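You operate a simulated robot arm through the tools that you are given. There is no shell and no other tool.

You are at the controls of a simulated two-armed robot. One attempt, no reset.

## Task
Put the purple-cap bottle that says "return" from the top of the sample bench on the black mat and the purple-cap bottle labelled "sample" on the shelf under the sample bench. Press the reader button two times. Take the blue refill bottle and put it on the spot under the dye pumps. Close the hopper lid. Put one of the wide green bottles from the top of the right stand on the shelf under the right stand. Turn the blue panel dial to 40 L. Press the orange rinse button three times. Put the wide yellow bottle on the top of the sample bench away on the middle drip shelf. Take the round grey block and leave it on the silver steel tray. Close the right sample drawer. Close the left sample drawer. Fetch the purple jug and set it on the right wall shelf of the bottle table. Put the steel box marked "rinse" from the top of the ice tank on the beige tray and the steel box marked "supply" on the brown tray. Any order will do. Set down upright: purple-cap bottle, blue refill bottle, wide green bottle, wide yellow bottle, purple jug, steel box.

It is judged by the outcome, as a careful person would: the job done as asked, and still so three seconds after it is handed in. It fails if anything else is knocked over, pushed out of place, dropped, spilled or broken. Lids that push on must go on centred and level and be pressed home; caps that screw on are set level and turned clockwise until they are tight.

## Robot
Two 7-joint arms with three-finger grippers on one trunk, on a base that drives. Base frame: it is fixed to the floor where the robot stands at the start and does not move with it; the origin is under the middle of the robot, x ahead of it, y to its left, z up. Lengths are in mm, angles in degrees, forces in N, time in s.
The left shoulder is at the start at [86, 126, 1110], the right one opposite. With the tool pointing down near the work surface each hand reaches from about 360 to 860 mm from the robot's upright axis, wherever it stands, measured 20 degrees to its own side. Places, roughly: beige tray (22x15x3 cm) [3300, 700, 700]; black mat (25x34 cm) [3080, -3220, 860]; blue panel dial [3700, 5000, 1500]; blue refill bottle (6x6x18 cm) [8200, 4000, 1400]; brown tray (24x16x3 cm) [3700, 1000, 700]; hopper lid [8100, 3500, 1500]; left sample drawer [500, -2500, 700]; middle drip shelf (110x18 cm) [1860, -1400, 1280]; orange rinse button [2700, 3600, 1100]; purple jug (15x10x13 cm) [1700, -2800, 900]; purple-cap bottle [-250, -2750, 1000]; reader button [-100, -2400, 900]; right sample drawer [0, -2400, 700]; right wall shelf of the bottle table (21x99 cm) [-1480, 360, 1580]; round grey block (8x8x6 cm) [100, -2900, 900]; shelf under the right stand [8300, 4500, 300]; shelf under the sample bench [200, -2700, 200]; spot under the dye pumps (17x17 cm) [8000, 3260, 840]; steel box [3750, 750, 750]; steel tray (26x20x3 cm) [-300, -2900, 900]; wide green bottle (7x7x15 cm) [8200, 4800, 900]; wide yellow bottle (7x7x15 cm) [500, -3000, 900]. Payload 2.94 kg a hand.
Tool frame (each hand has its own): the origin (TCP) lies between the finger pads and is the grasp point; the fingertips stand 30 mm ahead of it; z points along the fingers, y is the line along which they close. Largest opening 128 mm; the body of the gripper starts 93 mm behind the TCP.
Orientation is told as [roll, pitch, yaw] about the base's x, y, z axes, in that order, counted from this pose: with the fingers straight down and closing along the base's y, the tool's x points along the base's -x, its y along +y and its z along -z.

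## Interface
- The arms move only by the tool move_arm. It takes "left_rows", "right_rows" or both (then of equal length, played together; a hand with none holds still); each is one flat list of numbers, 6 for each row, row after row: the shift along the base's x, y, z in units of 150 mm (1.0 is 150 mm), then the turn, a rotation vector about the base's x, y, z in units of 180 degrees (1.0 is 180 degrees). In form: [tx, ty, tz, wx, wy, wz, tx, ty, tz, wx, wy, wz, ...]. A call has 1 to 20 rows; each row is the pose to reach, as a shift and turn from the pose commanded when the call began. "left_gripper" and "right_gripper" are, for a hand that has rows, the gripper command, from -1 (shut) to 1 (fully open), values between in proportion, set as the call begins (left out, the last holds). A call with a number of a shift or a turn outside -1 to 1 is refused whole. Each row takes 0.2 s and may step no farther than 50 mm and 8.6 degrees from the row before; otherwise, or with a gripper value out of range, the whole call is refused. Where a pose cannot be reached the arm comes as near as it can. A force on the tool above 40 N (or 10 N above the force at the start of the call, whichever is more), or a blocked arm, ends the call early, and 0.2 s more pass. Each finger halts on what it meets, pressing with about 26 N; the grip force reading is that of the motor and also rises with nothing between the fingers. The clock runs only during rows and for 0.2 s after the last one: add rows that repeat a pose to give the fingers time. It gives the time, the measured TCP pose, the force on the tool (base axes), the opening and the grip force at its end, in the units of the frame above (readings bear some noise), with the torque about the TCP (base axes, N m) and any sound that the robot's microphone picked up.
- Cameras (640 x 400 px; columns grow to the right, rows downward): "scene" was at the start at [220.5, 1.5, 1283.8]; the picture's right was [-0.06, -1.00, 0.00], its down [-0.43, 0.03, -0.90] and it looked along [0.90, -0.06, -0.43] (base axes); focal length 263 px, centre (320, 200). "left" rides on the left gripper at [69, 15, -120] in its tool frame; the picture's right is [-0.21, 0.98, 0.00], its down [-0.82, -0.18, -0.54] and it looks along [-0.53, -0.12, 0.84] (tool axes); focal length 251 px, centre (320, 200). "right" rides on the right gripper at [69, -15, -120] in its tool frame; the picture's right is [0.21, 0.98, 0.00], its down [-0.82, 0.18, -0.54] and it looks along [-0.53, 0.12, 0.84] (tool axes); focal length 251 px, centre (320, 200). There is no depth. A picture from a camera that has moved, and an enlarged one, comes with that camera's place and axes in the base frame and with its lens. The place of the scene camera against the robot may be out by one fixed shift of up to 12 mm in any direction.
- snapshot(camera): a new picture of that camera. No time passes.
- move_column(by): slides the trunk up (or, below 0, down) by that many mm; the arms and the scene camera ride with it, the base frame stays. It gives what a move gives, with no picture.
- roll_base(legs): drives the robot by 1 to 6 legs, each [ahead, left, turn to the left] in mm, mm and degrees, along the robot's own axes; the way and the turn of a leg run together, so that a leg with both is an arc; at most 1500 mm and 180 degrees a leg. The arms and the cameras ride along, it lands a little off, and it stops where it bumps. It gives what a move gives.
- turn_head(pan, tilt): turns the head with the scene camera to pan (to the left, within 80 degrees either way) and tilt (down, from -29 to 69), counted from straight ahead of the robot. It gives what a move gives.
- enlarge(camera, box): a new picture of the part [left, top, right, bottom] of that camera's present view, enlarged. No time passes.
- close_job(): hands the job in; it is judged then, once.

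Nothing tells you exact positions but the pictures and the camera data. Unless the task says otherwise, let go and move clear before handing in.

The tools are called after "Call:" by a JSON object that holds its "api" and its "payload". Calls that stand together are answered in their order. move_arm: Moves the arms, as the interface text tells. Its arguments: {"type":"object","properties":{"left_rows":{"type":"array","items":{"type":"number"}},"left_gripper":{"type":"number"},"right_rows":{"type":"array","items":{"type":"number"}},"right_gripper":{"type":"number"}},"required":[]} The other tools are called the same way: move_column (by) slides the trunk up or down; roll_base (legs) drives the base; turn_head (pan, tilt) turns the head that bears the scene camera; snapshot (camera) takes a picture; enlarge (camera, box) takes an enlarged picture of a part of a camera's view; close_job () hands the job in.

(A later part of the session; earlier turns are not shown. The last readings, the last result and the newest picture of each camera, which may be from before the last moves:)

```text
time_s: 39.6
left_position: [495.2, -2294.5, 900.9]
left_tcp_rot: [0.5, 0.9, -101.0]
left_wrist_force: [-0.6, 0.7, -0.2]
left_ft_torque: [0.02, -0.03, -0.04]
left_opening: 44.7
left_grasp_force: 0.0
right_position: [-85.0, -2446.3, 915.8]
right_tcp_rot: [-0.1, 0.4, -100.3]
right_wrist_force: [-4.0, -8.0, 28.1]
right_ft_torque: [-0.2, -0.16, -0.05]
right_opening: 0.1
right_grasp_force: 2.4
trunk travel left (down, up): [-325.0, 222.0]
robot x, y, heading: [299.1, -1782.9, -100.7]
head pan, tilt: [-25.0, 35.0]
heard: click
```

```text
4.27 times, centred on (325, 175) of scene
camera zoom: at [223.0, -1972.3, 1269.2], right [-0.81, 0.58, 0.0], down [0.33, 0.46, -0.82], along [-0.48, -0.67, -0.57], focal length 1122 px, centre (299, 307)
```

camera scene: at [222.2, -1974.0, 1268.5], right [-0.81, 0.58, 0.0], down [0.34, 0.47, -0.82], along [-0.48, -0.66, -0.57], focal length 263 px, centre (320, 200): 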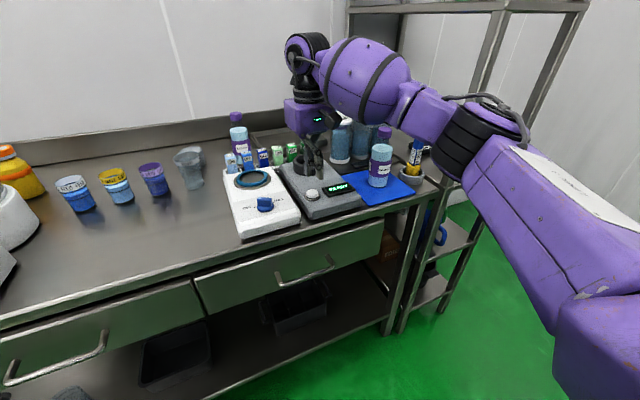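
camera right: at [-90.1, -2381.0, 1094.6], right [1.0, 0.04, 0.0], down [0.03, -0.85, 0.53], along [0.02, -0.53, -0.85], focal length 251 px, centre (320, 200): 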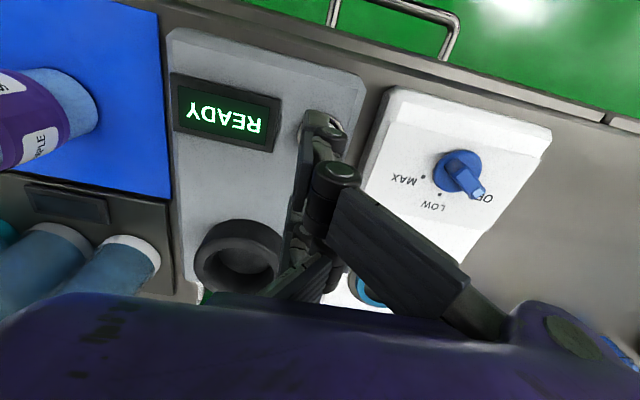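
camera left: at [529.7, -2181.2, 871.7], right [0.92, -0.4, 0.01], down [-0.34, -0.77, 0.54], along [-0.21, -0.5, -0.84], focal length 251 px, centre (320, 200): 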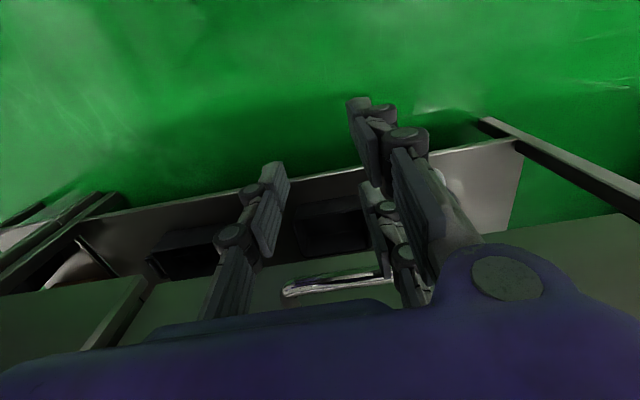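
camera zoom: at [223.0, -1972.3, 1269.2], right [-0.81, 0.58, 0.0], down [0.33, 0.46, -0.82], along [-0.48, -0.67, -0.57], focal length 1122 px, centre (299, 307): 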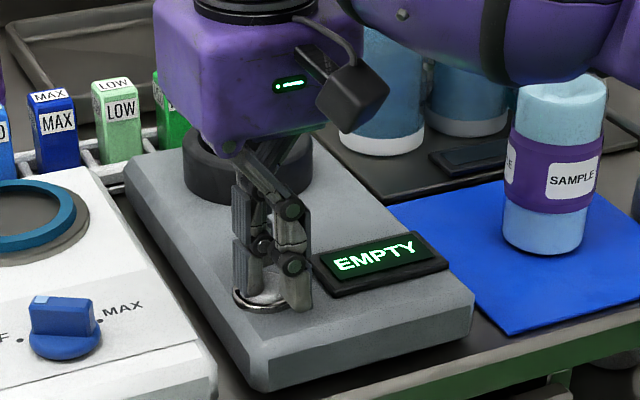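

Heard one click, and the display reads EMPTY. I release the button and press a second time the same way.

Call:
{"api": "move_arm", "payload": {"right_rows": [0, 0, 0.06, 0, 0, 0, 0, 0, 0.16, 0, 0, 0, 0, 0, 0.16, 0, 0, 0]}}

Call:
{"api": "move_arm", "payload": {"right_rows": [0, 0, -0.07, 0, 0, 0, 0, 0, -0.1, 0, 0, 0, 0, 0, -0.12, 0, 0, 0, 0, 0, -0.135, 0, 0, 0, 0, 0, -0.15, 0, 0, 0, 0, 0, -0.165, 0, 0, 0]}}

```text
time_s: 40.4
left_position: [494.5, -2295.8, 899.0]
left_tcp_rot: [0.4, 1.1, -101.0]
left_wrist_force: [-0.2, -0.6, -0.6]
left_ft_torque: [0.01, -0.04, -0.01]
left_opening: 44.9
left_grasp_force: 0.0
right_position: [-85.6, -2445.5, 933.8]
right_tcp_rot: [0.0, 1.1, -100.3]
right_wrist_force: [0.1, 0.4, 1.0]
right_ft_torque: [-0.01, 0.03, -0.02]
right_opening: 0.0
right_grasp_force: 3.0
trunk travel left (down, up): [-325.0, 222.0]
robot x, y, heading: [296.7, -1782.2, -100.9]
head pan, tilt: [-25.0, 35.0]
```

```text
time_s: 41.8
left_position: [494.3, -2294.6, 899.9]
left_tcp_rot: [0.5, 0.8, -100.9]
left_wrist_force: [0.1, -0.2, -0.5]
left_ft_torque: [-0.01, 0.02, 0.0]
left_opening: 45.1
left_grasp_force: 0.0
right_position: [-86.9, -2446.2, 914.3]
right_tcp_rot: [0.0, 0.4, -100.2]
right_wrist_force: [-5.7, -3.0, 31.0]
right_ft_torque: [-0.11, -0.24, 0.02]
right_opening: 0.0
right_grasp_force: 3.1
trunk travel left (down, up): [-325.0, 222.0]
robot x, y, heading: [300.8, -1784.0, -100.7]
head pan, tilt: [-25.0, 35.0]
heard: click
```

Two clicks counted. I raise and retract the right hand clear of the bench and confirm the display.

Call:
{"api": "move_arm", "payload": {"right_rows": [0, 0, 0.2, 0, 0, 0, 0, 0, 0.5, 0, 0, 0, 0, 0, 0.7, 0, 0, 0, 0.06, 0.3, 0.75, 0, 0, 0, 0.12, 0.6, 0.75, 0, 0, 0, 0.18, 0.95, 0.75, 0, 0, 0]}}

Call:
{"api": "move_arm", "payload": {"right_rows": [0.06, 0.3, 0, 0, 0, 0, 0.12, 0.6, 0, 0, 0, 0, 0.18, 0.95, 0, 0, 0, 0], "right_gripper": 1}}

Call:
{"api": "enlarge", "payload": {"camera": "scene", "box": [230, 110, 430, 230]}}

Call:
{"api": "roll_base", "payload": {"legs": [[90, -300, 0]]}}

Call:
{"api": "snapshot", "payload": {"camera": "scene"}}

```text
refused: row 6 steps farther than a row can; nothing moved
```

```text
refused: row 3 steps farther than a row can; nothing moved
```

```text
3.20 times, centred on (330, 170) of scene
camera zoom: at [223.1, -1971.3, 1269.3], right [-0.81, 0.58, 0.0], down [0.33, 0.46, -0.82], along [-0.48, -0.67, -0.57], focal length 841 px, centre (288, 296)
```

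zoom: 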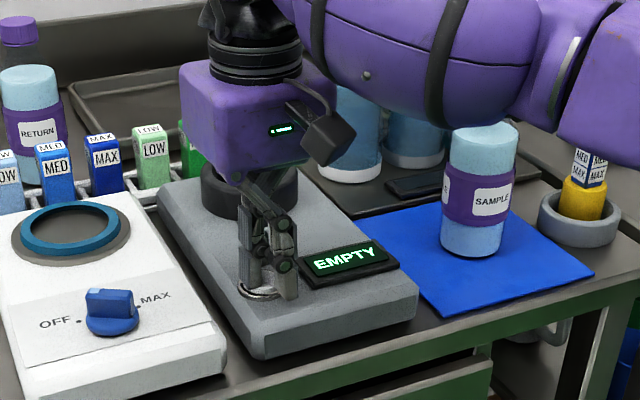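

```text
time_s: 43.0
left_position: [463.6, -2297.1, 899.1]
left_tcp_rot: [0.5, 0.9, -100.9]
left_wrist_force: [0.4, 0.8, -0.2]
left_ft_torque: [0.01, -0.01, 0.0]
left_opening: 44.7
left_grasp_force: 0.1
right_position: [-106.0, -2447.7, 910.7]
right_tcp_rot: [0.8, 1.4, -99.6]
right_wrist_force: [2.8, 5.0, 3.8]
right_ft_torque: [-0.03, -0.18, -0.17]
right_opening: 0.0
right_grasp_force: 2.7
trunk travel left (down, up): [-325.0, 222.0]
robot x, y, heading: [265.4, -1782.7, -100.9]
head pan, tilt: [-25.0, 35.0]
stopped in leg 1: the force on the tool passed its limit at 47 N (the readings are from after the stop); the commanded pose is now the measured one
```

```text
taken
camera scene: at [191.7, -1975.9, 1268.7], right [-0.81, 0.58, 0.0], down [0.33, 0.47, -0.82], along [-0.48, -0.67, -0.57], focal length 263 px, centre (320, 200)
```

scene: 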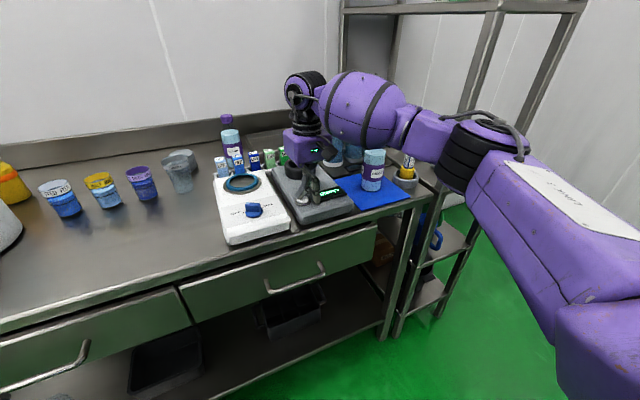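

My arm move was refused but the base still drove a little, dragging the finger. I lift the hand straight up now and check whether the reader was shifted.

Call:
{"api": "move_arm", "payload": {"right_rows": [0, 0, 0.2, 0, 0, 0, 0, 0, 0.5, 0, 0, 0, 0, 0, 0.7, 0, 0, 0]}}

Call:
{"api": "snapshot", "payload": {"camera": "right"}}

Call:
{"api": "enlarge", "payload": {"camera": "scene", "box": [200, 110, 440, 250]}}

```text
time_s: 43.8
left_position: [463.2, -2297.7, 899.7]
left_tcp_rot: [0.5, 0.9, -101.0]
left_wrist_force: [0.7, 0.5, 0.1]
left_ft_torque: [0.01, -0.01, 0.02]
left_opening: 44.7
left_grasp_force: 0.0
right_position: [-105.6, -2450.1, 1015.1]
right_tcp_rot: [0.7, 1.4, -99.6]
right_wrist_force: [0.4, 0.4, 0.3]
right_ft_torque: [0.0, 0.0, 0.04]
right_opening: 0.0
right_grasp_force: 3.1
trunk travel left (down, up): [-325.0, 222.0]
robot x, y, heading: [268.0, -1785.6, -100.6]
head pan, tilt: [-25.0, 35.0]
```

```text
taken
camera right: at [-112.2, -2382.0, 1136.4], right [1.0, 0.05, 0.02], down [0.03, -0.85, 0.52], along [0.04, -0.52, -0.85], focal length 251 px, centre (320, 200)
```

right: 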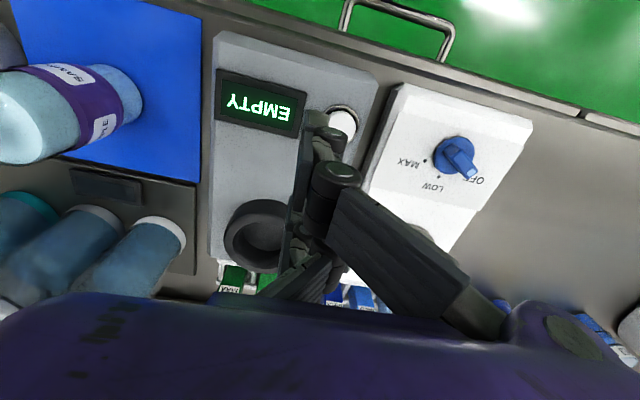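

```text
2.67 times, centred on (320, 180) of scene
camera zoom: at [191.4, -1976.6, 1268.6], right [-0.81, 0.58, 0.0], down [0.33, 0.47, -0.82], along [-0.48, -0.67, -0.57], focal length 701 px, centre (320, 253)
```

zoom: 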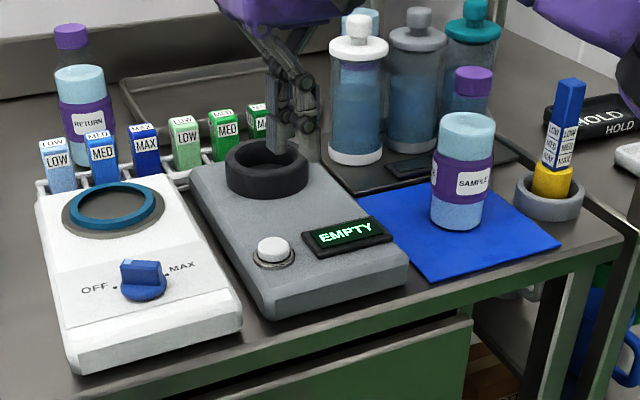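

The reader has not moved; the finger only slid. I retract the hand back now.

Call:
{"api": "move_arm", "payload": {"right_rows": [0.06, 0.32, 0, 0, 0, 0, 0.12, 0.64, 0, 0, 0, 0, 0.18, 0.96, 0, 0, 0, 0]}}

Call:
{"api": "move_arm", "payload": {"right_rows": [0.06, 0.32, 0, 0, 0, 0, 0.12, 0.64, 0, 0, 0, 0, 0.18, 0.96, 0, 0, 0, 0], "right_gripper": 1}}

```text
time_s: 44.6
left_position: [464.6, -2296.5, 900.0]
left_tcp_rot: [0.5, 0.8, -100.8]
left_wrist_force: [0.9, 0.1, 0.6]
left_ft_torque: [-0.05, 0.01, -0.03]
left_opening: 44.8
left_grasp_force: 0.1
right_position: [-81.0, -2304.5, 1017.2]
right_tcp_rot: [0.7, 1.4, -99.7]
right_wrist_force: [-0.6, 1.3, 0.3]
right_ft_torque: [-0.02, 0.0, 0.02]
right_opening: 0.0
right_grasp_force: 3.0
trunk travel left (down, up): [-325.0, 222.0]
robot x, y, heading: [271.0, -1785.7, -100.8]
head pan, tilt: [-25.0, 35.0]
```

```text
time_s: 45.4
left_position: [463.7, -2297.4, 900.2]
left_tcp_rot: [0.5, 0.8, -101.0]
left_wrist_force: [-0.1, -0.4, 0.1]
left_ft_torque: [0.0, 0.0, 0.02]
left_opening: 44.8
left_grasp_force: 0.0
right_position: [-53.8, -2159.1, 1013.6]
right_tcp_rot: [0.8, 1.4, -99.7]
right_wrist_force: [0.6, 0.3, -0.4]
right_ft_torque: [-0.05, 0.03, -0.02]
right_opening: 91.5
right_grasp_force: 0.0
trunk travel left (down, up): [-325.0, 222.0]
robot x, y, heading: [265.3, -1785.7, -100.7]
head pan, tilt: [-25.0, 35.0]
```

Call:
{"api": "roll_base", "payload": {"legs": [[40, -270, 0]]}}

Call:
{"api": "turn_head", "payload": {"pan": -15, "tilt": 40}}

Call:
{"api": "snapshot", "payload": {"camera": "scene"}}

```text
time_s: 48.4
left_position: [185.0, -2285.3, 898.1]
left_tcp_rot: [0.5, 0.9, -100.7]
left_wrist_force: [0.2, 0.3, -0.4]
left_ft_torque: [0.0, -0.08, 0.02]
left_opening: 44.9
left_grasp_force: 0.2
right_position: [-332.4, -2151.3, 1012.2]
right_tcp_rot: [0.7, 1.4, -99.4]
right_wrist_force: [0.1, 0.4, -0.2]
right_ft_torque: [-0.01, 0.0, -0.02]
right_opening: 127.9
right_grasp_force: 0.0
trunk travel left (down, up): [-325.0, 222.0]
robot x, y, heading: [-12.2, -1776.0, -100.5]
head pan, tilt: [-25.0, 35.0]
```

```text
time_s: 49.1
left_position: [185.1, -2285.1, 898.7]
left_tcp_rot: [0.5, 0.9, -100.7]
left_wrist_force: [-0.9, -0.1, -0.1]
left_ft_torque: [0.03, -0.01, 0.02]
left_opening: 44.7
left_grasp_force: 0.0
right_position: [-332.1, -2150.4, 1013.8]
right_tcp_rot: [0.7, 1.5, -99.4]
right_wrist_force: [-0.2, 0.2, 0.3]
right_ft_torque: [0.01, 0.01, -0.01]
right_opening: 127.9
right_grasp_force: 0.2
trunk travel left (down, up): [-325.0, 222.0]
robot x, y, heading: [-12.6, -1774.7, -100.5]
head pan, tilt: [-15.0, 40.0]
```

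```text
taken
camera scene: at [-73.6, -1970.5, 1261.1], right [-0.9, 0.43, 0.0], down [0.28, 0.58, -0.77], along [-0.33, -0.69, -0.64], focal length 263 px, centre (320, 200)
```

scene: 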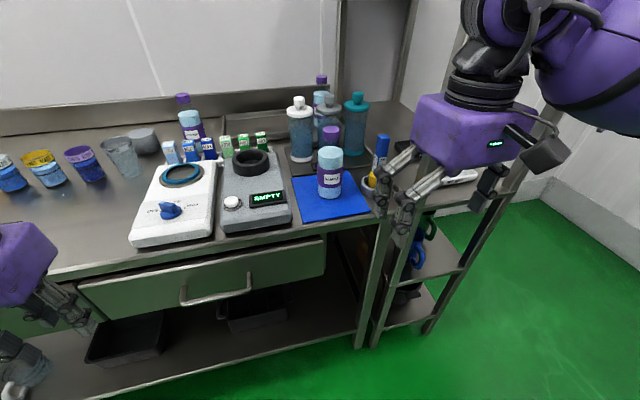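

The bottle stands at about (-324, -2433). I turn the right hand to point forward in front of it, below the rack side clear of posts.

Call:
{"api": "move_arm", "payload": {"right_rows": [0.019, -0.091, -0.053, -0.0447, 0.0083, 0, 0.038, -0.182, -0.107, -0.0894, 0.0165, 0, 0.057, -0.273, -0.16, -0.134, 0.0248, 0, 0.076, -0.364, -0.213, -0.1787, 0.0331, 0, 0.095, -0.455, -0.267, -0.2234, 0.0414, 0, 0.115, -0.545, -0.32, -0.2681, 0.0496, 0, 0.134, -0.636, -0.373, -0.3128, 0.0579, 0, 0.153, -0.727, -0.427, -0.3575, 0.0662, 0, 0.172, -0.818, -0.48, -0.4021, 0.0745, 0, 0.191, -0.909, -0.533, -0.4468, 0.0827, 0, 0.21, -1.0, -0.587, -0.4915, 0.091, 0]}}

Call:
{"api": "snapshot", "payload": {"camera": "scene"}}

Call:
{"api": "snapshot", "payload": {"camera": "right"}}

```text
time_s: 51.5
left_position: [184.4, -2285.4, 899.0]
left_tcp_rot: [0.6, 1.0, -100.6]
left_wrist_force: [-0.1, -1.3, -0.6]
left_ft_torque: [0.01, -0.01, 0.02]
left_opening: 44.6
left_grasp_force: 0.1
right_position: [-382.5, -2280.4, 946.5]
right_tcp_rot: [-3.4, -88.1, -94.0]
right_wrist_force: [-1.3, -0.7, 0.0]
right_ft_torque: [0.0, -0.04, 0.01]
right_opening: 128.1
right_grasp_force: 0.0
right hand out of reach, approached as far as the arm can: row 4, 5, 6, 7, 8, 9, 10, 11
trunk travel left (down, up): [-325.0, 222.0]
robot x, y, heading: [-15.4, -1773.5, -100.3]
head pan, tilt: [-15.0, 40.0]
```

```text
taken
camera scene: at [-75.0, -1970.6, 1261.0], right [-0.9, 0.43, 0.0], down [0.28, 0.58, -0.77], along [-0.33, -0.69, -0.64], focal length 263 px, centre (320, 200)
```

scene: 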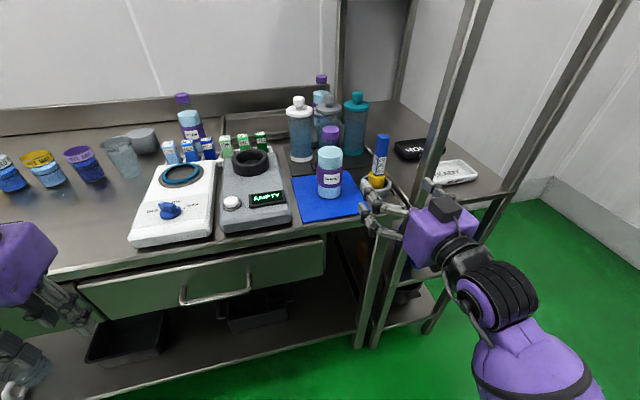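

```text
taken
camera right: at [-382.9, -2158.4, 881.9], right [0.97, -0.12, -0.22], down [0.25, 0.49, 0.84], along [0.01, -0.87, 0.5], focal length 251 px, centre (320, 200)
```

right: 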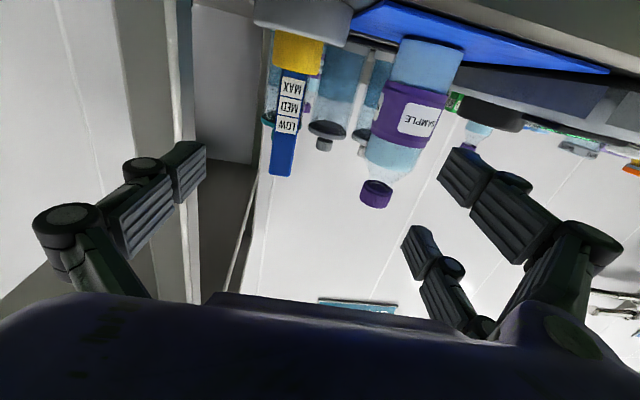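

The pose was too close in for a level hand. I back the base up 120 mm so the arm can stretch out more, then re-aim.

Call:
{"api": "roll_base", "payload": {"legs": [[-120, 0, 0]]}}

Call:
{"api": "move_arm", "payload": {"right_rows": [0, 0, 0, 0, 0, 0]}}

```text
time_s: 52.8
left_position: [206.7, -2168.0, 899.2]
left_tcp_rot: [0.5, 0.8, -100.8]
left_wrist_force: [0.0, 0.8, 0.2]
left_ft_torque: [0.0, 0.01, 0.01]
left_opening: 44.7
left_grasp_force: 0.1
right_position: [-359.0, -2163.3, 946.5]
right_tcp_rot: [-3.1, -88.0, -94.3]
right_wrist_force: [-0.1, 0.0, -0.2]
right_ft_torque: [0.02, -0.01, -0.03]
right_opening: 128.1
right_grasp_force: 0.0
trunk travel left (down, up): [-325.0, 222.0]
robot x, y, heading: [9.5, -1651.2, -100.8]
head pan, tilt: [-15.0, 40.0]
```

```text
time_s: 53.1
left_position: [206.7, -2169.6, 899.0]
left_tcp_rot: [0.5, 0.9, -100.8]
left_wrist_force: [-0.2, -0.3, 0.3]
left_ft_torque: [0.0, -0.01, 0.0]
left_opening: 44.9
left_grasp_force: 0.0
right_position: [-359.7, -2162.8, 947.5]
right_tcp_rot: [-2.8, -88.0, -94.4]
right_wrist_force: [0.1, -0.1, -0.1]
right_ft_torque: [-0.03, 0.02, -0.01]
right_opening: 127.7
right_grasp_force: 0.0
trunk travel left (down, up): [-325.0, 222.0]
robot x, y, heading: [8.9, -1655.7, -100.9]
head pan, tilt: [-15.0, 40.0]
```

Call:
{"api": "move_arm", "payload": {"right_rows": [0.08, -0.19, -0.03, -0.005, 0.001, -0.009, 0.16, -0.38, -0.06, -0.011, 0.002, -0.0194, 0.24, -0.57, -0.09, -0.011, 0.002, -0.0194, 0.32, -0.76, -0.12, -0.011, 0.002, -0.0194, 0.396, -0.93, -0.147, -0.011, 0.002, -0.0194]}}

Call:
{"api": "snapshot", "payload": {"camera": "right"}}

Call:
{"api": "snapshot", "payload": {"camera": "scene"}}

```text
time_s: 54.4
left_position: [206.4, -2169.6, 899.2]
left_tcp_rot: [0.5, 1.0, -100.8]
left_wrist_force: [0.9, 0.0, 0.4]
left_ft_torque: [0.03, -0.01, 0.0]
left_opening: 44.7
left_grasp_force: 0.0
right_position: [-389.4, -2285.0, 938.2]
right_tcp_rot: [58.2, -88.7, -154.9]
right_wrist_force: [0.4, -0.8, -0.8]
right_ft_torque: [-0.01, 0.06, 0.0]
right_opening: 127.9
right_grasp_force: 0.1
right hand out of reach, approached as far as the arm can: row 1, 2, 3, 4, 5
trunk travel left (down, up): [-325.0, 222.0]
robot x, y, heading: [8.0, -1656.2, -100.4]
head pan, tilt: [-15.0, 40.0]
```

```text
taken
camera right: at [-388.7, -2165.5, 870.5], right [0.97, -0.11, -0.2], down [0.22, 0.51, 0.83], along [0.01, -0.85, 0.52], focal length 251 px, centre (320, 200)
```

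right: 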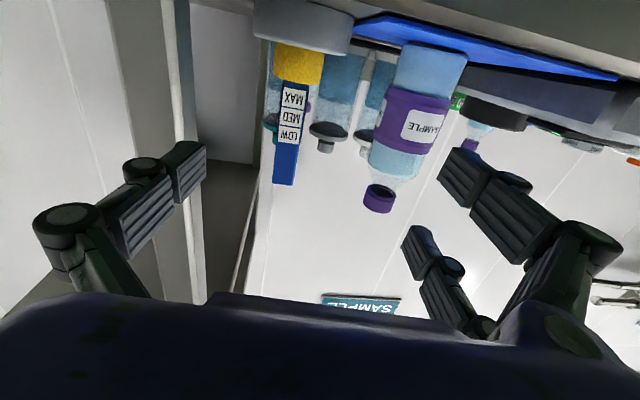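

```text
taken
camera scene: at [-52.2, -1854.2, 1260.9], right [-0.9, 0.43, 0.0], down [0.28, 0.58, -0.77], along [-0.33, -0.69, -0.64], focal length 263 px, centre (320, 200)
```

scene: 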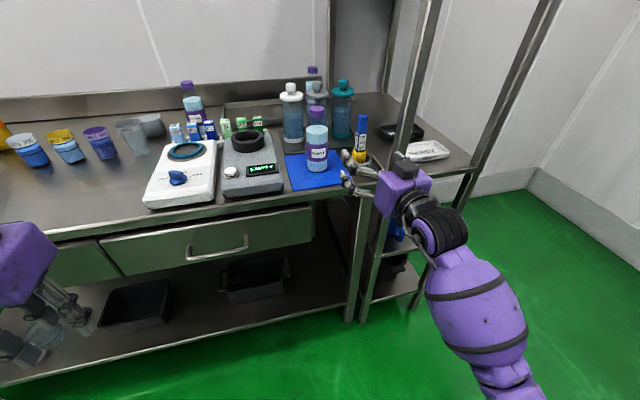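

The fully level hand pose is outside the arm's limits here. I tilt it back so the fingers point forward and down at about 40 degrees below level, which also suits the shelf.

Call:
{"api": "move_arm", "payload": {"right_rows": [0, 0, 0, 0.0436, -0.008, 0, 0, 0, 0, 0.0872, -0.016, 0, 0, 0, 0, 0.131, -0.024, 0, 0, 0, 0, 0.174, -0.032, 0, 0, 0, 0, 0.218, -0.04, 0]}}

```text
time_s: 55.5
left_position: [206.9, -2168.7, 899.4]
left_tcp_rot: [0.5, 1.0, -100.9]
left_wrist_force: [-0.5, 0.5, 0.2]
left_ft_torque: [0.0, -0.01, 0.03]
left_opening: 44.8
left_grasp_force: 0.1
right_position: [-388.4, -2283.0, 940.4]
right_tcp_rot: [5.0, -49.2, -102.2]
right_wrist_force: [0.2, -0.1, 0.0]
right_ft_torque: [0.02, 0.03, -0.02]
right_opening: 128.1
right_grasp_force: 0.0
trunk travel left (down, up): [-325.0, 222.0]
robot x, y, heading: [6.7, -1653.6, -100.7]
head pan, tilt: [-15.0, 40.0]
```

Call:
{"api": "move_arm", "payload": {"right_rows": [0.187, -0.09, 0, 0.0012, 0.006, -0.004, 0.373, -0.187, 0, 0.0024, 0.012, -0.008, 0.56, -0.28, 0, 0.0035, 0.018, -0.0123, 0.56, -0.28, 0, 0.0035, 0.018, -0.0123], "right_gripper": 0.5}}

Call:
{"api": "snapshot", "payload": {"camera": "right"}}

Call:
{"api": "enlarge", "payload": {"camera": "scene", "box": [240, 90, 440, 215]}}

```text
time_s: 56.5
left_position: [205.6, -2169.4, 899.8]
left_tcp_rot: [0.7, 0.9, -100.8]
left_wrist_force: [0.8, -0.4, -0.2]
left_ft_torque: [0.0, 0.0, -0.01]
left_opening: 45.0
left_grasp_force: 0.0
right_position: [-302.9, -2323.6, 941.1]
right_tcp_rot: [0.0, -49.3, -100.5]
right_wrist_force: [0.1, -0.4, -0.4]
right_ft_torque: [0.0, 0.01, 0.04]
right_opening: 95.9
right_grasp_force: 0.1
trunk travel left (down, up): [-325.0, 222.0]
robot x, y, heading: [7.4, -1655.2, -100.4]
head pan, tilt: [-15.0, 40.0]
```

```text
taken
camera right: at [-293.9, -2188.2, 965.8], right [0.99, -0.04, -0.16], down [0.15, -0.15, 0.98], along [-0.06, -0.99, -0.15], focal length 251 px, centre (320, 200)
```

right: 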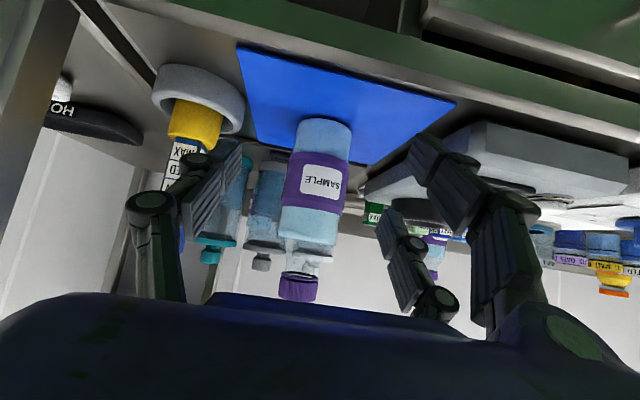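

```text
3.20 times, centred on (340, 152) of scene
camera zoom: at [-52.8, -1852.9, 1261.1], right [-0.9, 0.43, 0.0], down [0.28, 0.58, -0.77], along [-0.33, -0.69, -0.64], focal length 841 px, centre (256, 352)
```

zoom: 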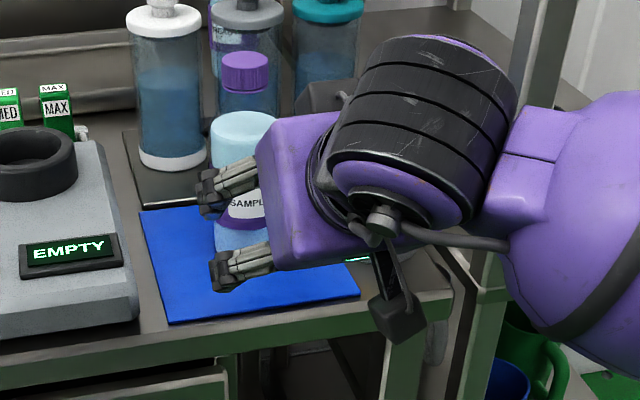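

The bottle sits centred ahead between the fingers with room to the bowl at its right. I advance 110 mm around it and close.

Call:
{"api": "move_arm", "payload": {"right_rows": [-0.027, -0.182, 0, 0, 0, 0, -0.053, -0.365, 0, 0, 0, 0, -0.08, -0.547, 0, 0, 0, 0, -0.107, -0.73, 0, 0, 0, 0]}}

Call:
{"api": "snapshot", "payload": {"camera": "right"}}

Call:
{"api": "enlarge", "payload": {"camera": "scene", "box": [240, 90, 440, 215]}}

```text
time_s: 57.5
left_position: [205.7, -2168.7, 898.9]
left_tcp_rot: [0.5, 1.0, -100.8]
left_wrist_force: [1.0, 0.9, 1.1]
left_ft_torque: [0.02, -0.01, -0.01]
left_opening: 44.8
left_grasp_force: 0.1
right_position: [-319.8, -2433.3, 942.4]
right_tcp_rot: [0.0, -49.3, -100.5]
right_wrist_force: [-0.8, -0.3, -0.4]
right_ft_torque: [0.03, 0.0, 0.0]
right_opening: 95.9
right_grasp_force: 0.0
trunk travel left (down, up): [-325.0, 222.0]
robot x, y, heading: [9.9, -1656.2, -100.4]
head pan, tilt: [-15.0, 40.0]
```

```text
taken
camera right: at [-311.1, -2298.2, 967.2], right [0.99, -0.04, -0.16], down [0.16, -0.16, 0.98], along [-0.06, -0.99, -0.15], focal length 251 px, centre (320, 200)
```

right: 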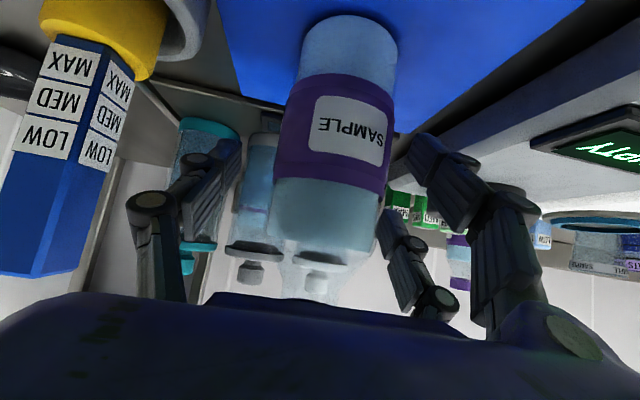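

```text
3.20 times, centred on (340, 152) of scene
camera zoom: at [-51.9, -1853.9, 1260.9], right [-0.9, 0.43, 0.0], down [0.28, 0.58, -0.77], along [-0.33, -0.69, -0.64], focal length 841 px, centre (256, 352)
```

zoom: 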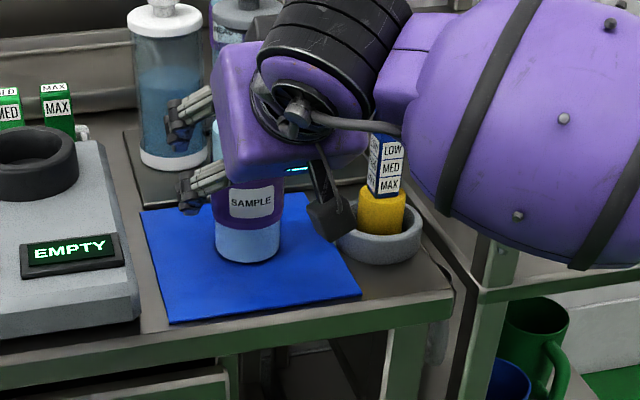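

Call:
{"api": "move_arm", "payload": {"right_rows": [0, 0, 0, 0, 0, 0, 0, 0, 0, 0, 0, 0, 0, 0, 0, 0, 0, 0, 0, 0, 0, 0, 0, 0], "right_gripper": -1}}

Call:
{"api": "move_arm", "payload": {"right_rows": [0, 0, 0.05, 0, 0, 0, 0, 0, 0.2, 0, 0, 0, 0, 0, 0.4, 0, 0, 0]}}

Call:
{"api": "snapshot", "payload": {"camera": "right"}}

Call:
{"api": "snapshot", "payload": {"camera": "scene"}}

```text
time_s: 58.5
left_position: [206.0, -2169.2, 899.2]
left_tcp_rot: [0.5, 1.0, -100.8]
left_wrist_force: [-0.1, -0.3, -0.2]
left_ft_torque: [0.01, 0.0, 0.01]
left_opening: 44.6
left_grasp_force: 0.1
right_position: [-320.7, -2433.3, 942.5]
right_tcp_rot: [0.2, -49.4, -100.5]
right_wrist_force: [1.2, -1.2, 2.5]
right_ft_torque: [-0.13, -0.25, -0.05]
right_opening: 58.1
right_grasp_force: 25.6
trunk travel left (down, up): [-325.0, 222.0]
robot x, y, heading: [10.7, -1657.4, -100.5]
head pan, tilt: [-15.0, 40.0]
```

```text
time_s: 59.4
left_position: [206.8, -2168.8, 900.7]
left_tcp_rot: [0.5, 1.0, -100.8]
left_wrist_force: [0.1, 0.0, -1.0]
left_ft_torque: [0.0, -0.04, 0.02]
left_opening: 44.7
left_grasp_force: 0.1
right_position: [-320.5, -2432.5, 1001.8]
right_tcp_rot: [-0.2, -49.3, -100.3]
right_wrist_force: [0.5, 1.3, -4.6]
right_ft_torque: [0.01, -0.02, 0.0]
right_opening: 57.8
right_grasp_force: 25.9
trunk travel left (down, up): [-325.0, 222.0]
robot x, y, heading: [5.4, -1656.3, -100.3]
head pan, tilt: [-15.0, 40.0]
```

```text
taken
camera right: at [-311.5, -2297.9, 1027.8], right [0.99, -0.04, -0.16], down [0.16, -0.16, 0.98], along [-0.06, -0.99, -0.15], focal length 251 px, centre (320, 200)
```

right: 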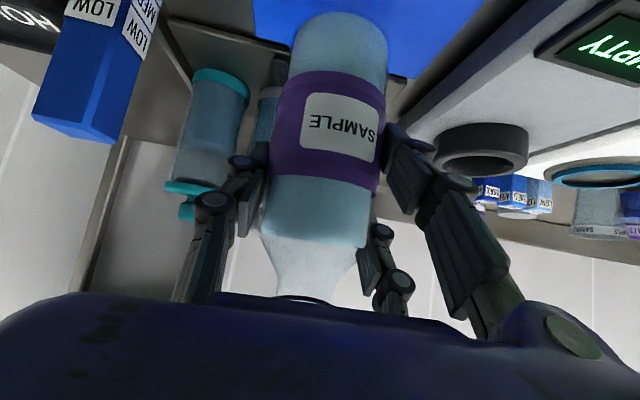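

```text
taken
camera scene: at [-52.0, -1853.3, 1261.0], right [-0.9, 0.43, 0.0], down [0.28, 0.58, -0.77], along [-0.33, -0.69, -0.64], focal length 263 px, centre (320, 200)
```

scene: 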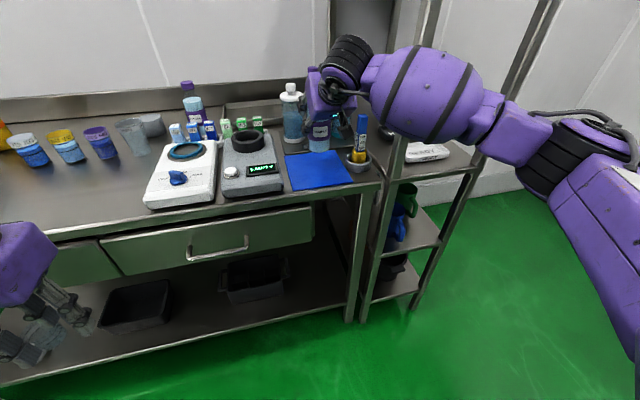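

The bottle is held firmly upright. I back away 300 mm from the bench, then lower the trunk.

Call:
{"api": "roll_base", "payload": {"legs": [[-300, 0, 0]]}}

Call:
{"api": "move_column", "payload": {"by": -325}}

Call:
{"api": "turn_head", "payload": {"pan": -15, "tilt": 40}}

Call:
{"api": "snapshot", "payload": {"camera": "scene"}}

```text
time_s: 61.4
left_position: [261.3, -1875.5, 899.5]
left_tcp_rot: [0.6, 1.0, -100.7]
left_wrist_force: [0.3, -0.3, 0.1]
left_ft_torque: [-0.01, 0.0, 0.0]
left_opening: 44.9
left_grasp_force: 0.2
right_position: [-266.3, -2141.0, 1001.2]
right_tcp_rot: [0.0, -49.4, -100.4]
right_wrist_force: [0.3, -0.3, -3.1]
right_ft_torque: [0.01, 0.02, -0.01]
right_opening: 57.9
right_grasp_force: 25.8
trunk travel left (down, up): [-325.0, 222.0]
robot x, y, heading: [62.5, -1362.0, -100.3]
head pan, tilt: [-15.0, 40.0]
```

```text
time_s: 64.6
left_position: [260.5, -1875.7, 573.7]
left_tcp_rot: [0.4, 1.0, -100.7]
left_wrist_force: [0.6, 0.0, 0.0]
left_ft_torque: [0.0, -0.01, 0.02]
left_opening: 44.7
left_grasp_force: 0.1
right_position: [-265.7, -2141.6, 678.6]
right_tcp_rot: [-0.1, -49.4, -100.4]
right_wrist_force: [-0.6, -0.2, -3.2]
right_ft_torque: [0.01, -0.01, -0.04]
right_opening: 57.9
right_grasp_force: 26.0
trunk travel left (down, up): [0.0, 547.0]
robot x, y, heading: [65.5, -1357.8, -100.5]
head pan, tilt: [-15.0, 40.0]
```

```text
time_s: 65.2
left_position: [260.4, -1877.2, 574.0]
left_tcp_rot: [0.5, 1.0, -100.7]
left_wrist_force: [-0.7, -0.4, 0.9]
left_ft_torque: [-0.01, 0.02, -0.03]
left_opening: 44.5
left_grasp_force: 0.2
right_position: [-266.3, -2141.0, 676.8]
right_tcp_rot: [0.0, -49.3, -100.4]
right_wrist_force: [-0.1, 0.4, -3.9]
right_ft_torque: [0.01, 0.0, -0.04]
right_opening: 57.5
right_grasp_force: 26.0
trunk travel left (down, up): [0.0, 547.0]
robot x, y, heading: [61.8, -1363.7, -100.5]
head pan, tilt: [-15.0, 40.0]
```

```text
taken
camera scene: at [-16.3, -1660.9, 926.9], right [-0.9, 0.43, 0.0], down [0.28, 0.58, -0.77], along [-0.33, -0.69, -0.64], focal length 263 px, centre (320, 200)
```

scene: 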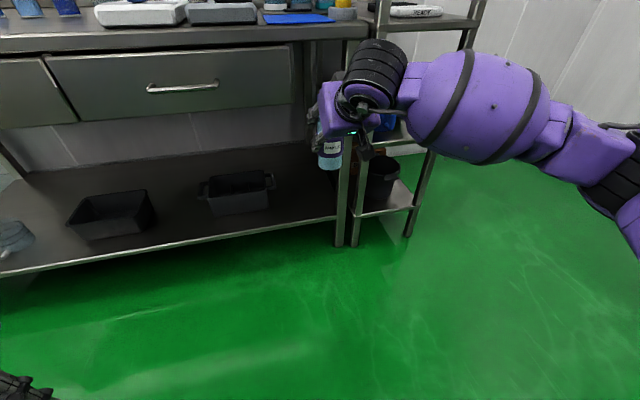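

The shelf and its free space at the right of the bins are visible. I lower the hand while drawing it back a little.

Call:
{"api": "move_arm", "payload": {"right_rows": [0.018, 0.098, -0.25, 0, 0, 0, 0.036, 0.196, -0.5, 0, 0, 0, 0.054, 0.294, -0.75, 0, 0, 0, 0.072, 0.393, -1, 0, 0, 0]}}

Call:
{"api": "move_arm", "payload": {"right_rows": [0.018, 0.098, -0.25, 0, 0, 0, 0.036, 0.196, -0.5, 0, 0, 0, 0.054, 0.294, -0.75, 0, 0, 0, 0.072, 0.393, -1, 0, 0, 0]}}

Call:
{"api": "snapshot", "payload": {"camera": "scene"}}

Call:
{"api": "snapshot", "payload": {"camera": "right"}}

```text
time_s: 66.2
left_position: [260.5, -1876.5, 574.4]
left_tcp_rot: [0.5, 1.0, -100.8]
left_wrist_force: [0.8, 1.0, -0.2]
left_ft_torque: [-0.04, 0.02, 0.03]
left_opening: 44.7
left_grasp_force: 0.0
right_position: [-256.5, -2083.9, 528.4]
right_tcp_rot: [0.0, -49.4, -100.3]
right_wrist_force: [0.3, 0.2, -3.8]
right_ft_torque: [0.03, -0.02, 0.02]
right_opening: 57.6
right_grasp_force: 25.3
trunk travel left (down, up): [0.0, 547.0]
robot x, y, heading: [65.5, -1363.7, -100.2]
head pan, tilt: [-15.0, 40.0]
```

```text
time_s: 67.2
left_position: [261.5, -1875.4, 574.3]
left_tcp_rot: [0.6, 1.0, -100.6]
left_wrist_force: [0.5, 0.6, 0.0]
left_ft_torque: [-0.01, -0.01, -0.01]
left_opening: 44.7
left_grasp_force: 0.1
right_position: [-255.6, -2050.8, 451.9]
right_tcp_rot: [0.1, -49.2, -100.4]
right_wrist_force: [0.8, 0.4, -4.2]
right_ft_torque: [-0.03, 0.01, -0.04]
right_opening: 57.7
right_grasp_force: 25.8
right hand out of reach, approached as far as the arm can: row 2, 3, 4
trunk travel left (down, up): [0.0, 547.0]
robot x, y, heading: [69.2, -1365.9, -100.7]
head pan, tilt: [-15.0, 40.0]
```

```text
taken
camera scene: at [-16.3, -1660.8, 926.9], right [-0.9, 0.43, 0.0], down [0.28, 0.58, -0.77], along [-0.33, -0.69, -0.64], focal length 263 px, centre (320, 200)
```

scene: 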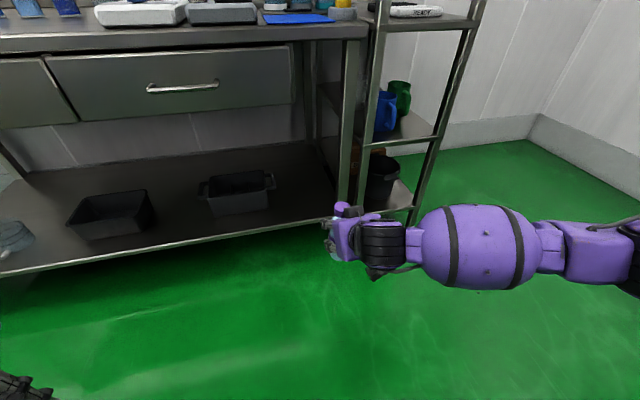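

```text
taken
camera right: at [-246.9, -1915.5, 478.3], right [0.99, -0.04, -0.16], down [0.15, -0.16, 0.98], along [-0.06, -0.99, -0.15], focal length 251 px, centre (320, 200)
```

right: 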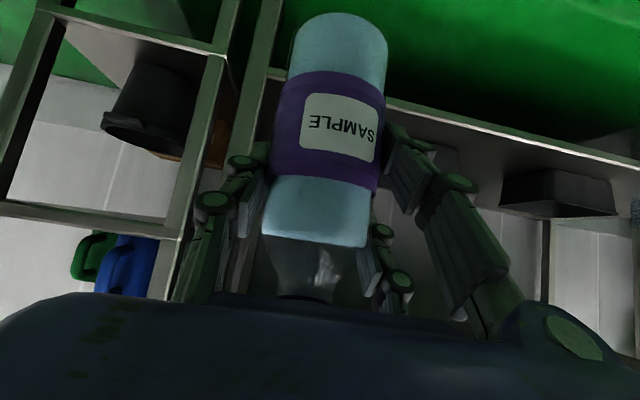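

The arm met its limit at this height. I draw the hand nearer the robot and try lowering from there.

Call:
{"api": "move_arm", "payload": {"right_rows": [0.054, 0.295, 0, 0, 0, 0, 0.108, 0.59, 0, 0, 0, 0, 0.162, 0.885, 0, 0, 0, 0]}}

Call:
{"api": "move_arm", "payload": {"right_rows": [0, 0, -0.25, 0, 0, 0, 0, 0, -0.5, 0, 0, 0, 0, 0, -0.75, 0, 0, 0, 0, 0, -0.9, 0, 0, 0]}}

```text
time_s: 68.0
left_position: [259.2, -1875.1, 575.0]
left_tcp_rot: [0.6, 0.9, -100.8]
left_wrist_force: [-1.0, 0.7, 0.6]
left_ft_torque: [-0.05, -0.06, 0.01]
left_opening: 44.8
left_grasp_force: 0.0
right_position: [-269.8, -2009.8, 445.3]
right_tcp_rot: [4.2, -47.8, -103.9]
right_wrist_force: [-0.4, -0.4, -0.9]
right_ft_torque: [0.12, -0.07, 0.0]
right_opening: 57.7
right_grasp_force: 25.6
right hand out of reach, approached as far as the arm can: row 1, 2, 3
trunk travel left (down, up): [0.0, 547.0]
robot x, y, heading: [62.4, -1362.5, -100.6]
head pan, tilt: [-15.0, 40.0]
```

```text
time_s: 69.0
left_position: [261.0, -1875.5, 575.0]
left_tcp_rot: [0.5, 1.0, -100.7]
left_wrist_force: [-0.5, -0.5, -0.8]
left_ft_torque: [-0.01, -0.03, 0.0]
left_opening: 44.5
left_grasp_force: 0.1
right_position: [-288.2, -2005.3, 420.9]
right_tcp_rot: [5.4, -47.6, -103.2]
right_wrist_force: [0.2, -0.1, -3.6]
right_ft_torque: [0.02, 0.04, 0.0]
right_opening: 57.6
right_grasp_force: 25.7
right hand out of reach, approached as far as the arm can: row 1, 2, 3, 4
trunk travel left (down, up): [0.0, 547.0]
robot x, y, heading: [59.7, -1365.8, -100.7]
head pan, tilt: [-15.0, 40.0]
```

Closer is worse; the limit is the folded wrist. I stretch the hand farther out and correct its tilt, then lower.

Call:
{"api": "move_arm", "payload": {"right_rows": [0.022, -0.25, 0.05, -0.0013, 0.0053, -0.0018, 0.044, -0.5, 0.1, -0.0026, 0.0107, -0.0037, 0.066, -0.75, 0.15, -0.0039, 0.016, -0.0055, 0.087, -1, 0.2, -0.0052, 0.0214, -0.0074]}}

Call:
{"api": "move_arm", "payload": {"right_rows": [-0.02, -0.1, -0.25, 0, 0, 0, -0.04, -0.2, -0.5, 0, 0, 0, -0.06, -0.3, -0.75, 0, 0, 0, -0.065, -0.35, -0.95, 0, 0, 0]}}

```text
time_s: 70.0
left_position: [260.2, -1875.5, 573.1]
left_tcp_rot: [0.5, 0.9, -100.7]
left_wrist_force: [0.3, -0.6, -0.8]
left_ft_torque: [0.0, 0.0, 0.01]
left_opening: 44.6
left_grasp_force: 0.0
right_position: [-274.9, -2152.3, 446.3]
right_tcp_rot: [-1.5, -49.4, -100.8]
right_wrist_force: [-0.1, 0.1, -4.4]
right_ft_torque: [-0.01, 0.0, 0.01]
right_opening: 57.6
right_grasp_force: 25.8
trunk travel left (down, up): [0.0, 547.0]
robot x, y, heading: [64.2, -1363.5, -100.4]
head pan, tilt: [-15.0, 40.0]
```

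```text
time_s: 71.0
left_position: [260.2, -1876.1, 574.7]
left_tcp_rot: [0.4, 1.0, -100.7]
left_wrist_force: [-0.1, -0.3, -0.2]
left_ft_torque: [-0.03, 0.04, -0.04]
left_opening: 44.5
left_grasp_force: 0.0
right_position: [-301.1, -2201.2, 336.0]
right_tcp_rot: [-0.9, -49.4, -100.7]
right_wrist_force: [1.5, 0.0, -2.6]
right_ft_torque: [0.06, 0.02, -0.06]
right_opening: 57.9
right_grasp_force: 26.2
right hand out of reach, approached as far as the arm can: row 3, 4
trunk travel left (down, up): [0.0, 547.0]
robot x, y, heading: [64.5, -1364.2, -100.5]
head pan, tilt: [-15.0, 40.0]
```

Call:
{"api": "move_arm", "payload": {"right_rows": [-0.2, 0.0, -0.1, 0, 0, 0, -0.4, -0.05, -0.2, 0, 0, 0, -0.5, -0.1, -0.25, 0, 0, 0]}}

Call:
{"api": "snapshot", "payload": {"camera": "scene"}}

```text
time_s: 71.8
left_position: [260.3, -1875.9, 574.4]
left_tcp_rot: [0.5, 1.0, -100.8]
left_wrist_force: [-0.2, 0.2, 0.2]
left_ft_torque: [0.0, 0.0, 0.0]
left_opening: 45.0
left_grasp_force: 0.0
right_position: [-376.2, -2217.2, 295.6]
right_tcp_rot: [-1.4, -49.6, -100.9]
right_wrist_force: [0.4, -0.9, -3.6]
right_ft_torque: [0.05, 0.01, -0.02]
right_opening: 57.6
right_grasp_force: 26.0
trunk travel left (down, up): [0.0, 547.0]
robot x, y, heading: [64.2, -1362.2, -100.4]
head pan, tilt: [-15.0, 40.0]
```

```text
taken
camera scene: at [-16.4, -1660.9, 926.9], right [-0.9, 0.43, 0.0], down [0.28, 0.58, -0.77], along [-0.33, -0.69, -0.64], focal length 263 px, centre (320, 200)
```

scene: 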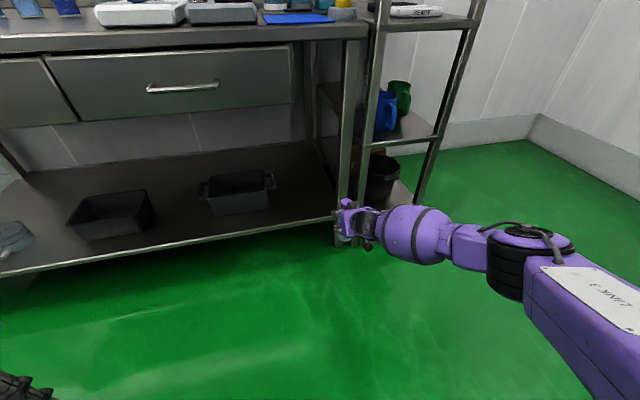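

Call:
{"api": "enlarge", "payload": {"camera": "scene", "box": [180, 130, 400, 270]}}

Call:
{"api": "snapshot", "payload": {"camera": "right"}}

```text
2.86 times, centred on (290, 200) of scene
camera zoom: at [-16.4, -1660.9, 926.9], right [-0.9, 0.43, 0.0], down [0.28, 0.58, -0.77], along [-0.33, -0.69, -0.64], focal length 751 px, centre (406, 200)
```

zoom: 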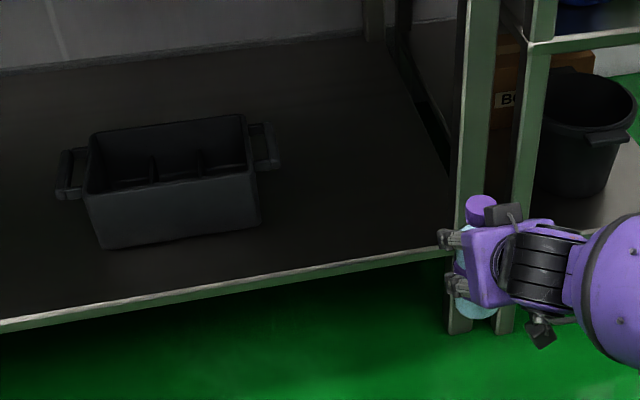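

```text
taken
camera right: at [-362.6, -2081.5, 321.2], right [0.98, -0.07, -0.18], down [0.17, -0.16, 0.97], along [-0.09, -0.99, -0.14], focal length 251 px, centre (320, 200)
```

right: 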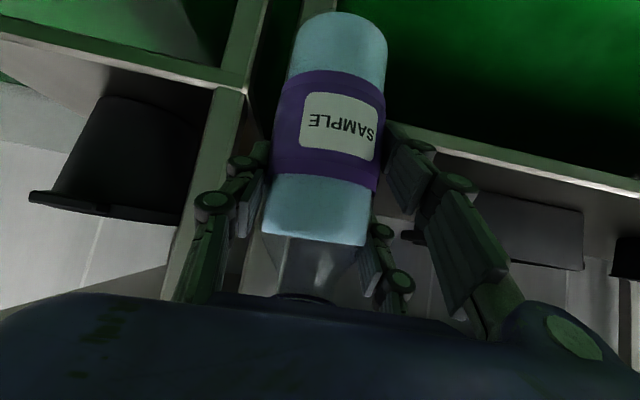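

I test how low the hand can go here in free space, since the shelf height is uncertain (about 150 to 210).

Call:
{"api": "move_arm", "payload": {"right_rows": [0, 0, -0.2, 0, 0, 0, 0, 0, -0.37, 0, 0, 0]}}

Call:
{"api": "move_arm", "payload": {"right_rows": [0, 0, 0.3, 0, 0, 0, 0, 0, 0.6, 0, 0, 0, 0, 0, 0.77, 0, 0, 0]}}

```text
time_s: 72.4
left_position: [262.3, -1875.2, 574.7]
left_tcp_rot: [0.5, 1.0, -100.7]
left_wrist_force: [-0.4, 0.5, -1.0]
left_ft_torque: [-0.02, 0.0, 0.01]
left_opening: 44.9
left_grasp_force: 0.0
right_position: [-377.4, -2217.0, 239.3]
right_tcp_rot: [-1.4, -49.6, -100.9]
right_wrist_force: [-1.3, -0.1, -3.3]
right_ft_torque: [0.05, -0.04, -0.01]
right_opening: 57.6
right_grasp_force: 26.2
trunk travel left (down, up): [0.0, 547.0]
robot x, y, heading: [62.7, -1364.1, -100.7]
head pan, tilt: [-15.0, 40.0]
```

```text
time_s: 73.2
left_position: [261.6, -1875.6, 575.3]
left_tcp_rot: [0.4, 1.1, -100.7]
left_wrist_force: [-0.1, 0.0, 0.0]
left_ft_torque: [0.01, 0.02, 0.01]
left_opening: 45.0
left_grasp_force: 0.2
right_position: [-375.0, -2218.3, 356.4]
right_tcp_rot: [-1.4, -49.5, -100.9]
right_wrist_force: [0.4, 0.2, -3.5]
right_ft_torque: [-0.02, 0.03, 0.0]
right_opening: 57.9
right_grasp_force: 26.1
trunk travel left (down, up): [0.0, 547.0]
robot x, y, heading: [62.8, -1362.1, -100.4]
head pan, tilt: [-15.0, 40.0]
```

The hand reaches low enough. I pull the left hand back so it stays clear of the drawers, then sidestep left before going in.

Call:
{"api": "move_arm", "payload": {"left_rows": [0.054, 0.295, 0, 0, 0, 0, 0.108, 0.59, 0, 0, 0, 0, 0.162, 0.885, 0, 0, 0, 0]}}

Call:
{"api": "roll_base", "payload": {"legs": [[0, 93, 0]]}}

Call:
{"api": "snapshot", "payload": {"camera": "scene"}}

Call:
{"api": "snapshot", "payload": {"camera": "right"}}

```text
time_s: 74.0
left_position: [282.8, -1829.3, 600.8]
left_tcp_rot: [0.6, 1.0, -100.1]
left_wrist_force: [0.9, -0.5, 0.4]
left_ft_torque: [0.0, 0.02, 0.0]
left_opening: 44.8
left_grasp_force: 0.1
left hand out of reach, approached as far as the arm can: row 1, 2, 3
right_position: [-375.0, -2217.0, 355.0]
right_tcp_rot: [-1.4, -49.7, -101.0]
right_wrist_force: [-0.6, -0.3, -3.9]
right_ft_torque: [-0.01, 0.01, -0.01]
right_opening: 57.6
right_grasp_force: 26.2
trunk travel left (down, up): [0.0, 547.0]
robot x, y, heading: [61.6, -1363.8, -100.6]
head pan, tilt: [-15.0, 40.0]
```

```text
time_s: 75.5
left_position: [372.9, -1845.7, 599.8]
left_tcp_rot: [0.6, 0.9, -99.9]
left_wrist_force: [-0.1, 0.2, 0.6]
left_ft_torque: [0.01, 0.02, 0.03]
left_opening: 45.0
left_grasp_force: 0.2
right_position: [-285.8, -2234.4, 355.6]
right_tcp_rot: [-1.5, -49.6, -100.9]
right_wrist_force: [0.6, 0.4, -3.2]
right_ft_torque: [0.01, 0.0, -0.03]
right_opening: 57.7
right_grasp_force: 26.5
trunk travel left (down, up): [0.0, 547.0]
robot x, y, heading: [157.7, -1380.2, -100.4]
head pan, tilt: [-15.0, 40.0]
```

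```text
taken
camera scene: at [74.0, -1677.6, 926.9], right [-0.9, 0.43, 0.0], down [0.28, 0.58, -0.77], along [-0.33, -0.69, -0.64], focal length 263 px, centre (320, 200)
```

scene: 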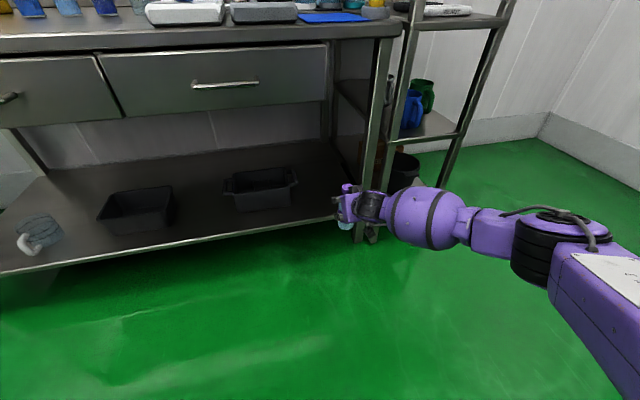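

```text
taken
camera right: at [-271.7, -2098.8, 381.1], right [0.98, -0.07, -0.18], down [0.17, -0.16, 0.97], along [-0.09, -0.99, -0.14], focal length 251 px, centre (320, 200)
```

right: 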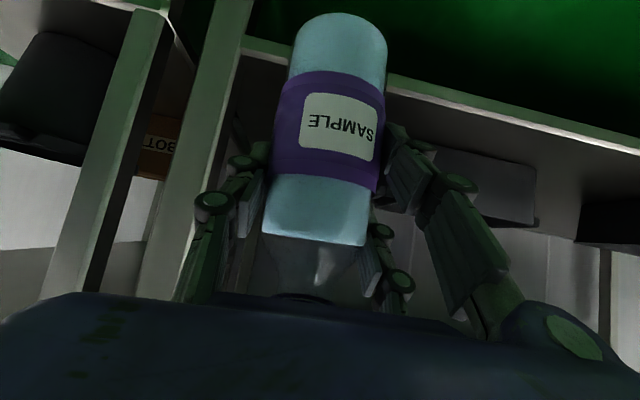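

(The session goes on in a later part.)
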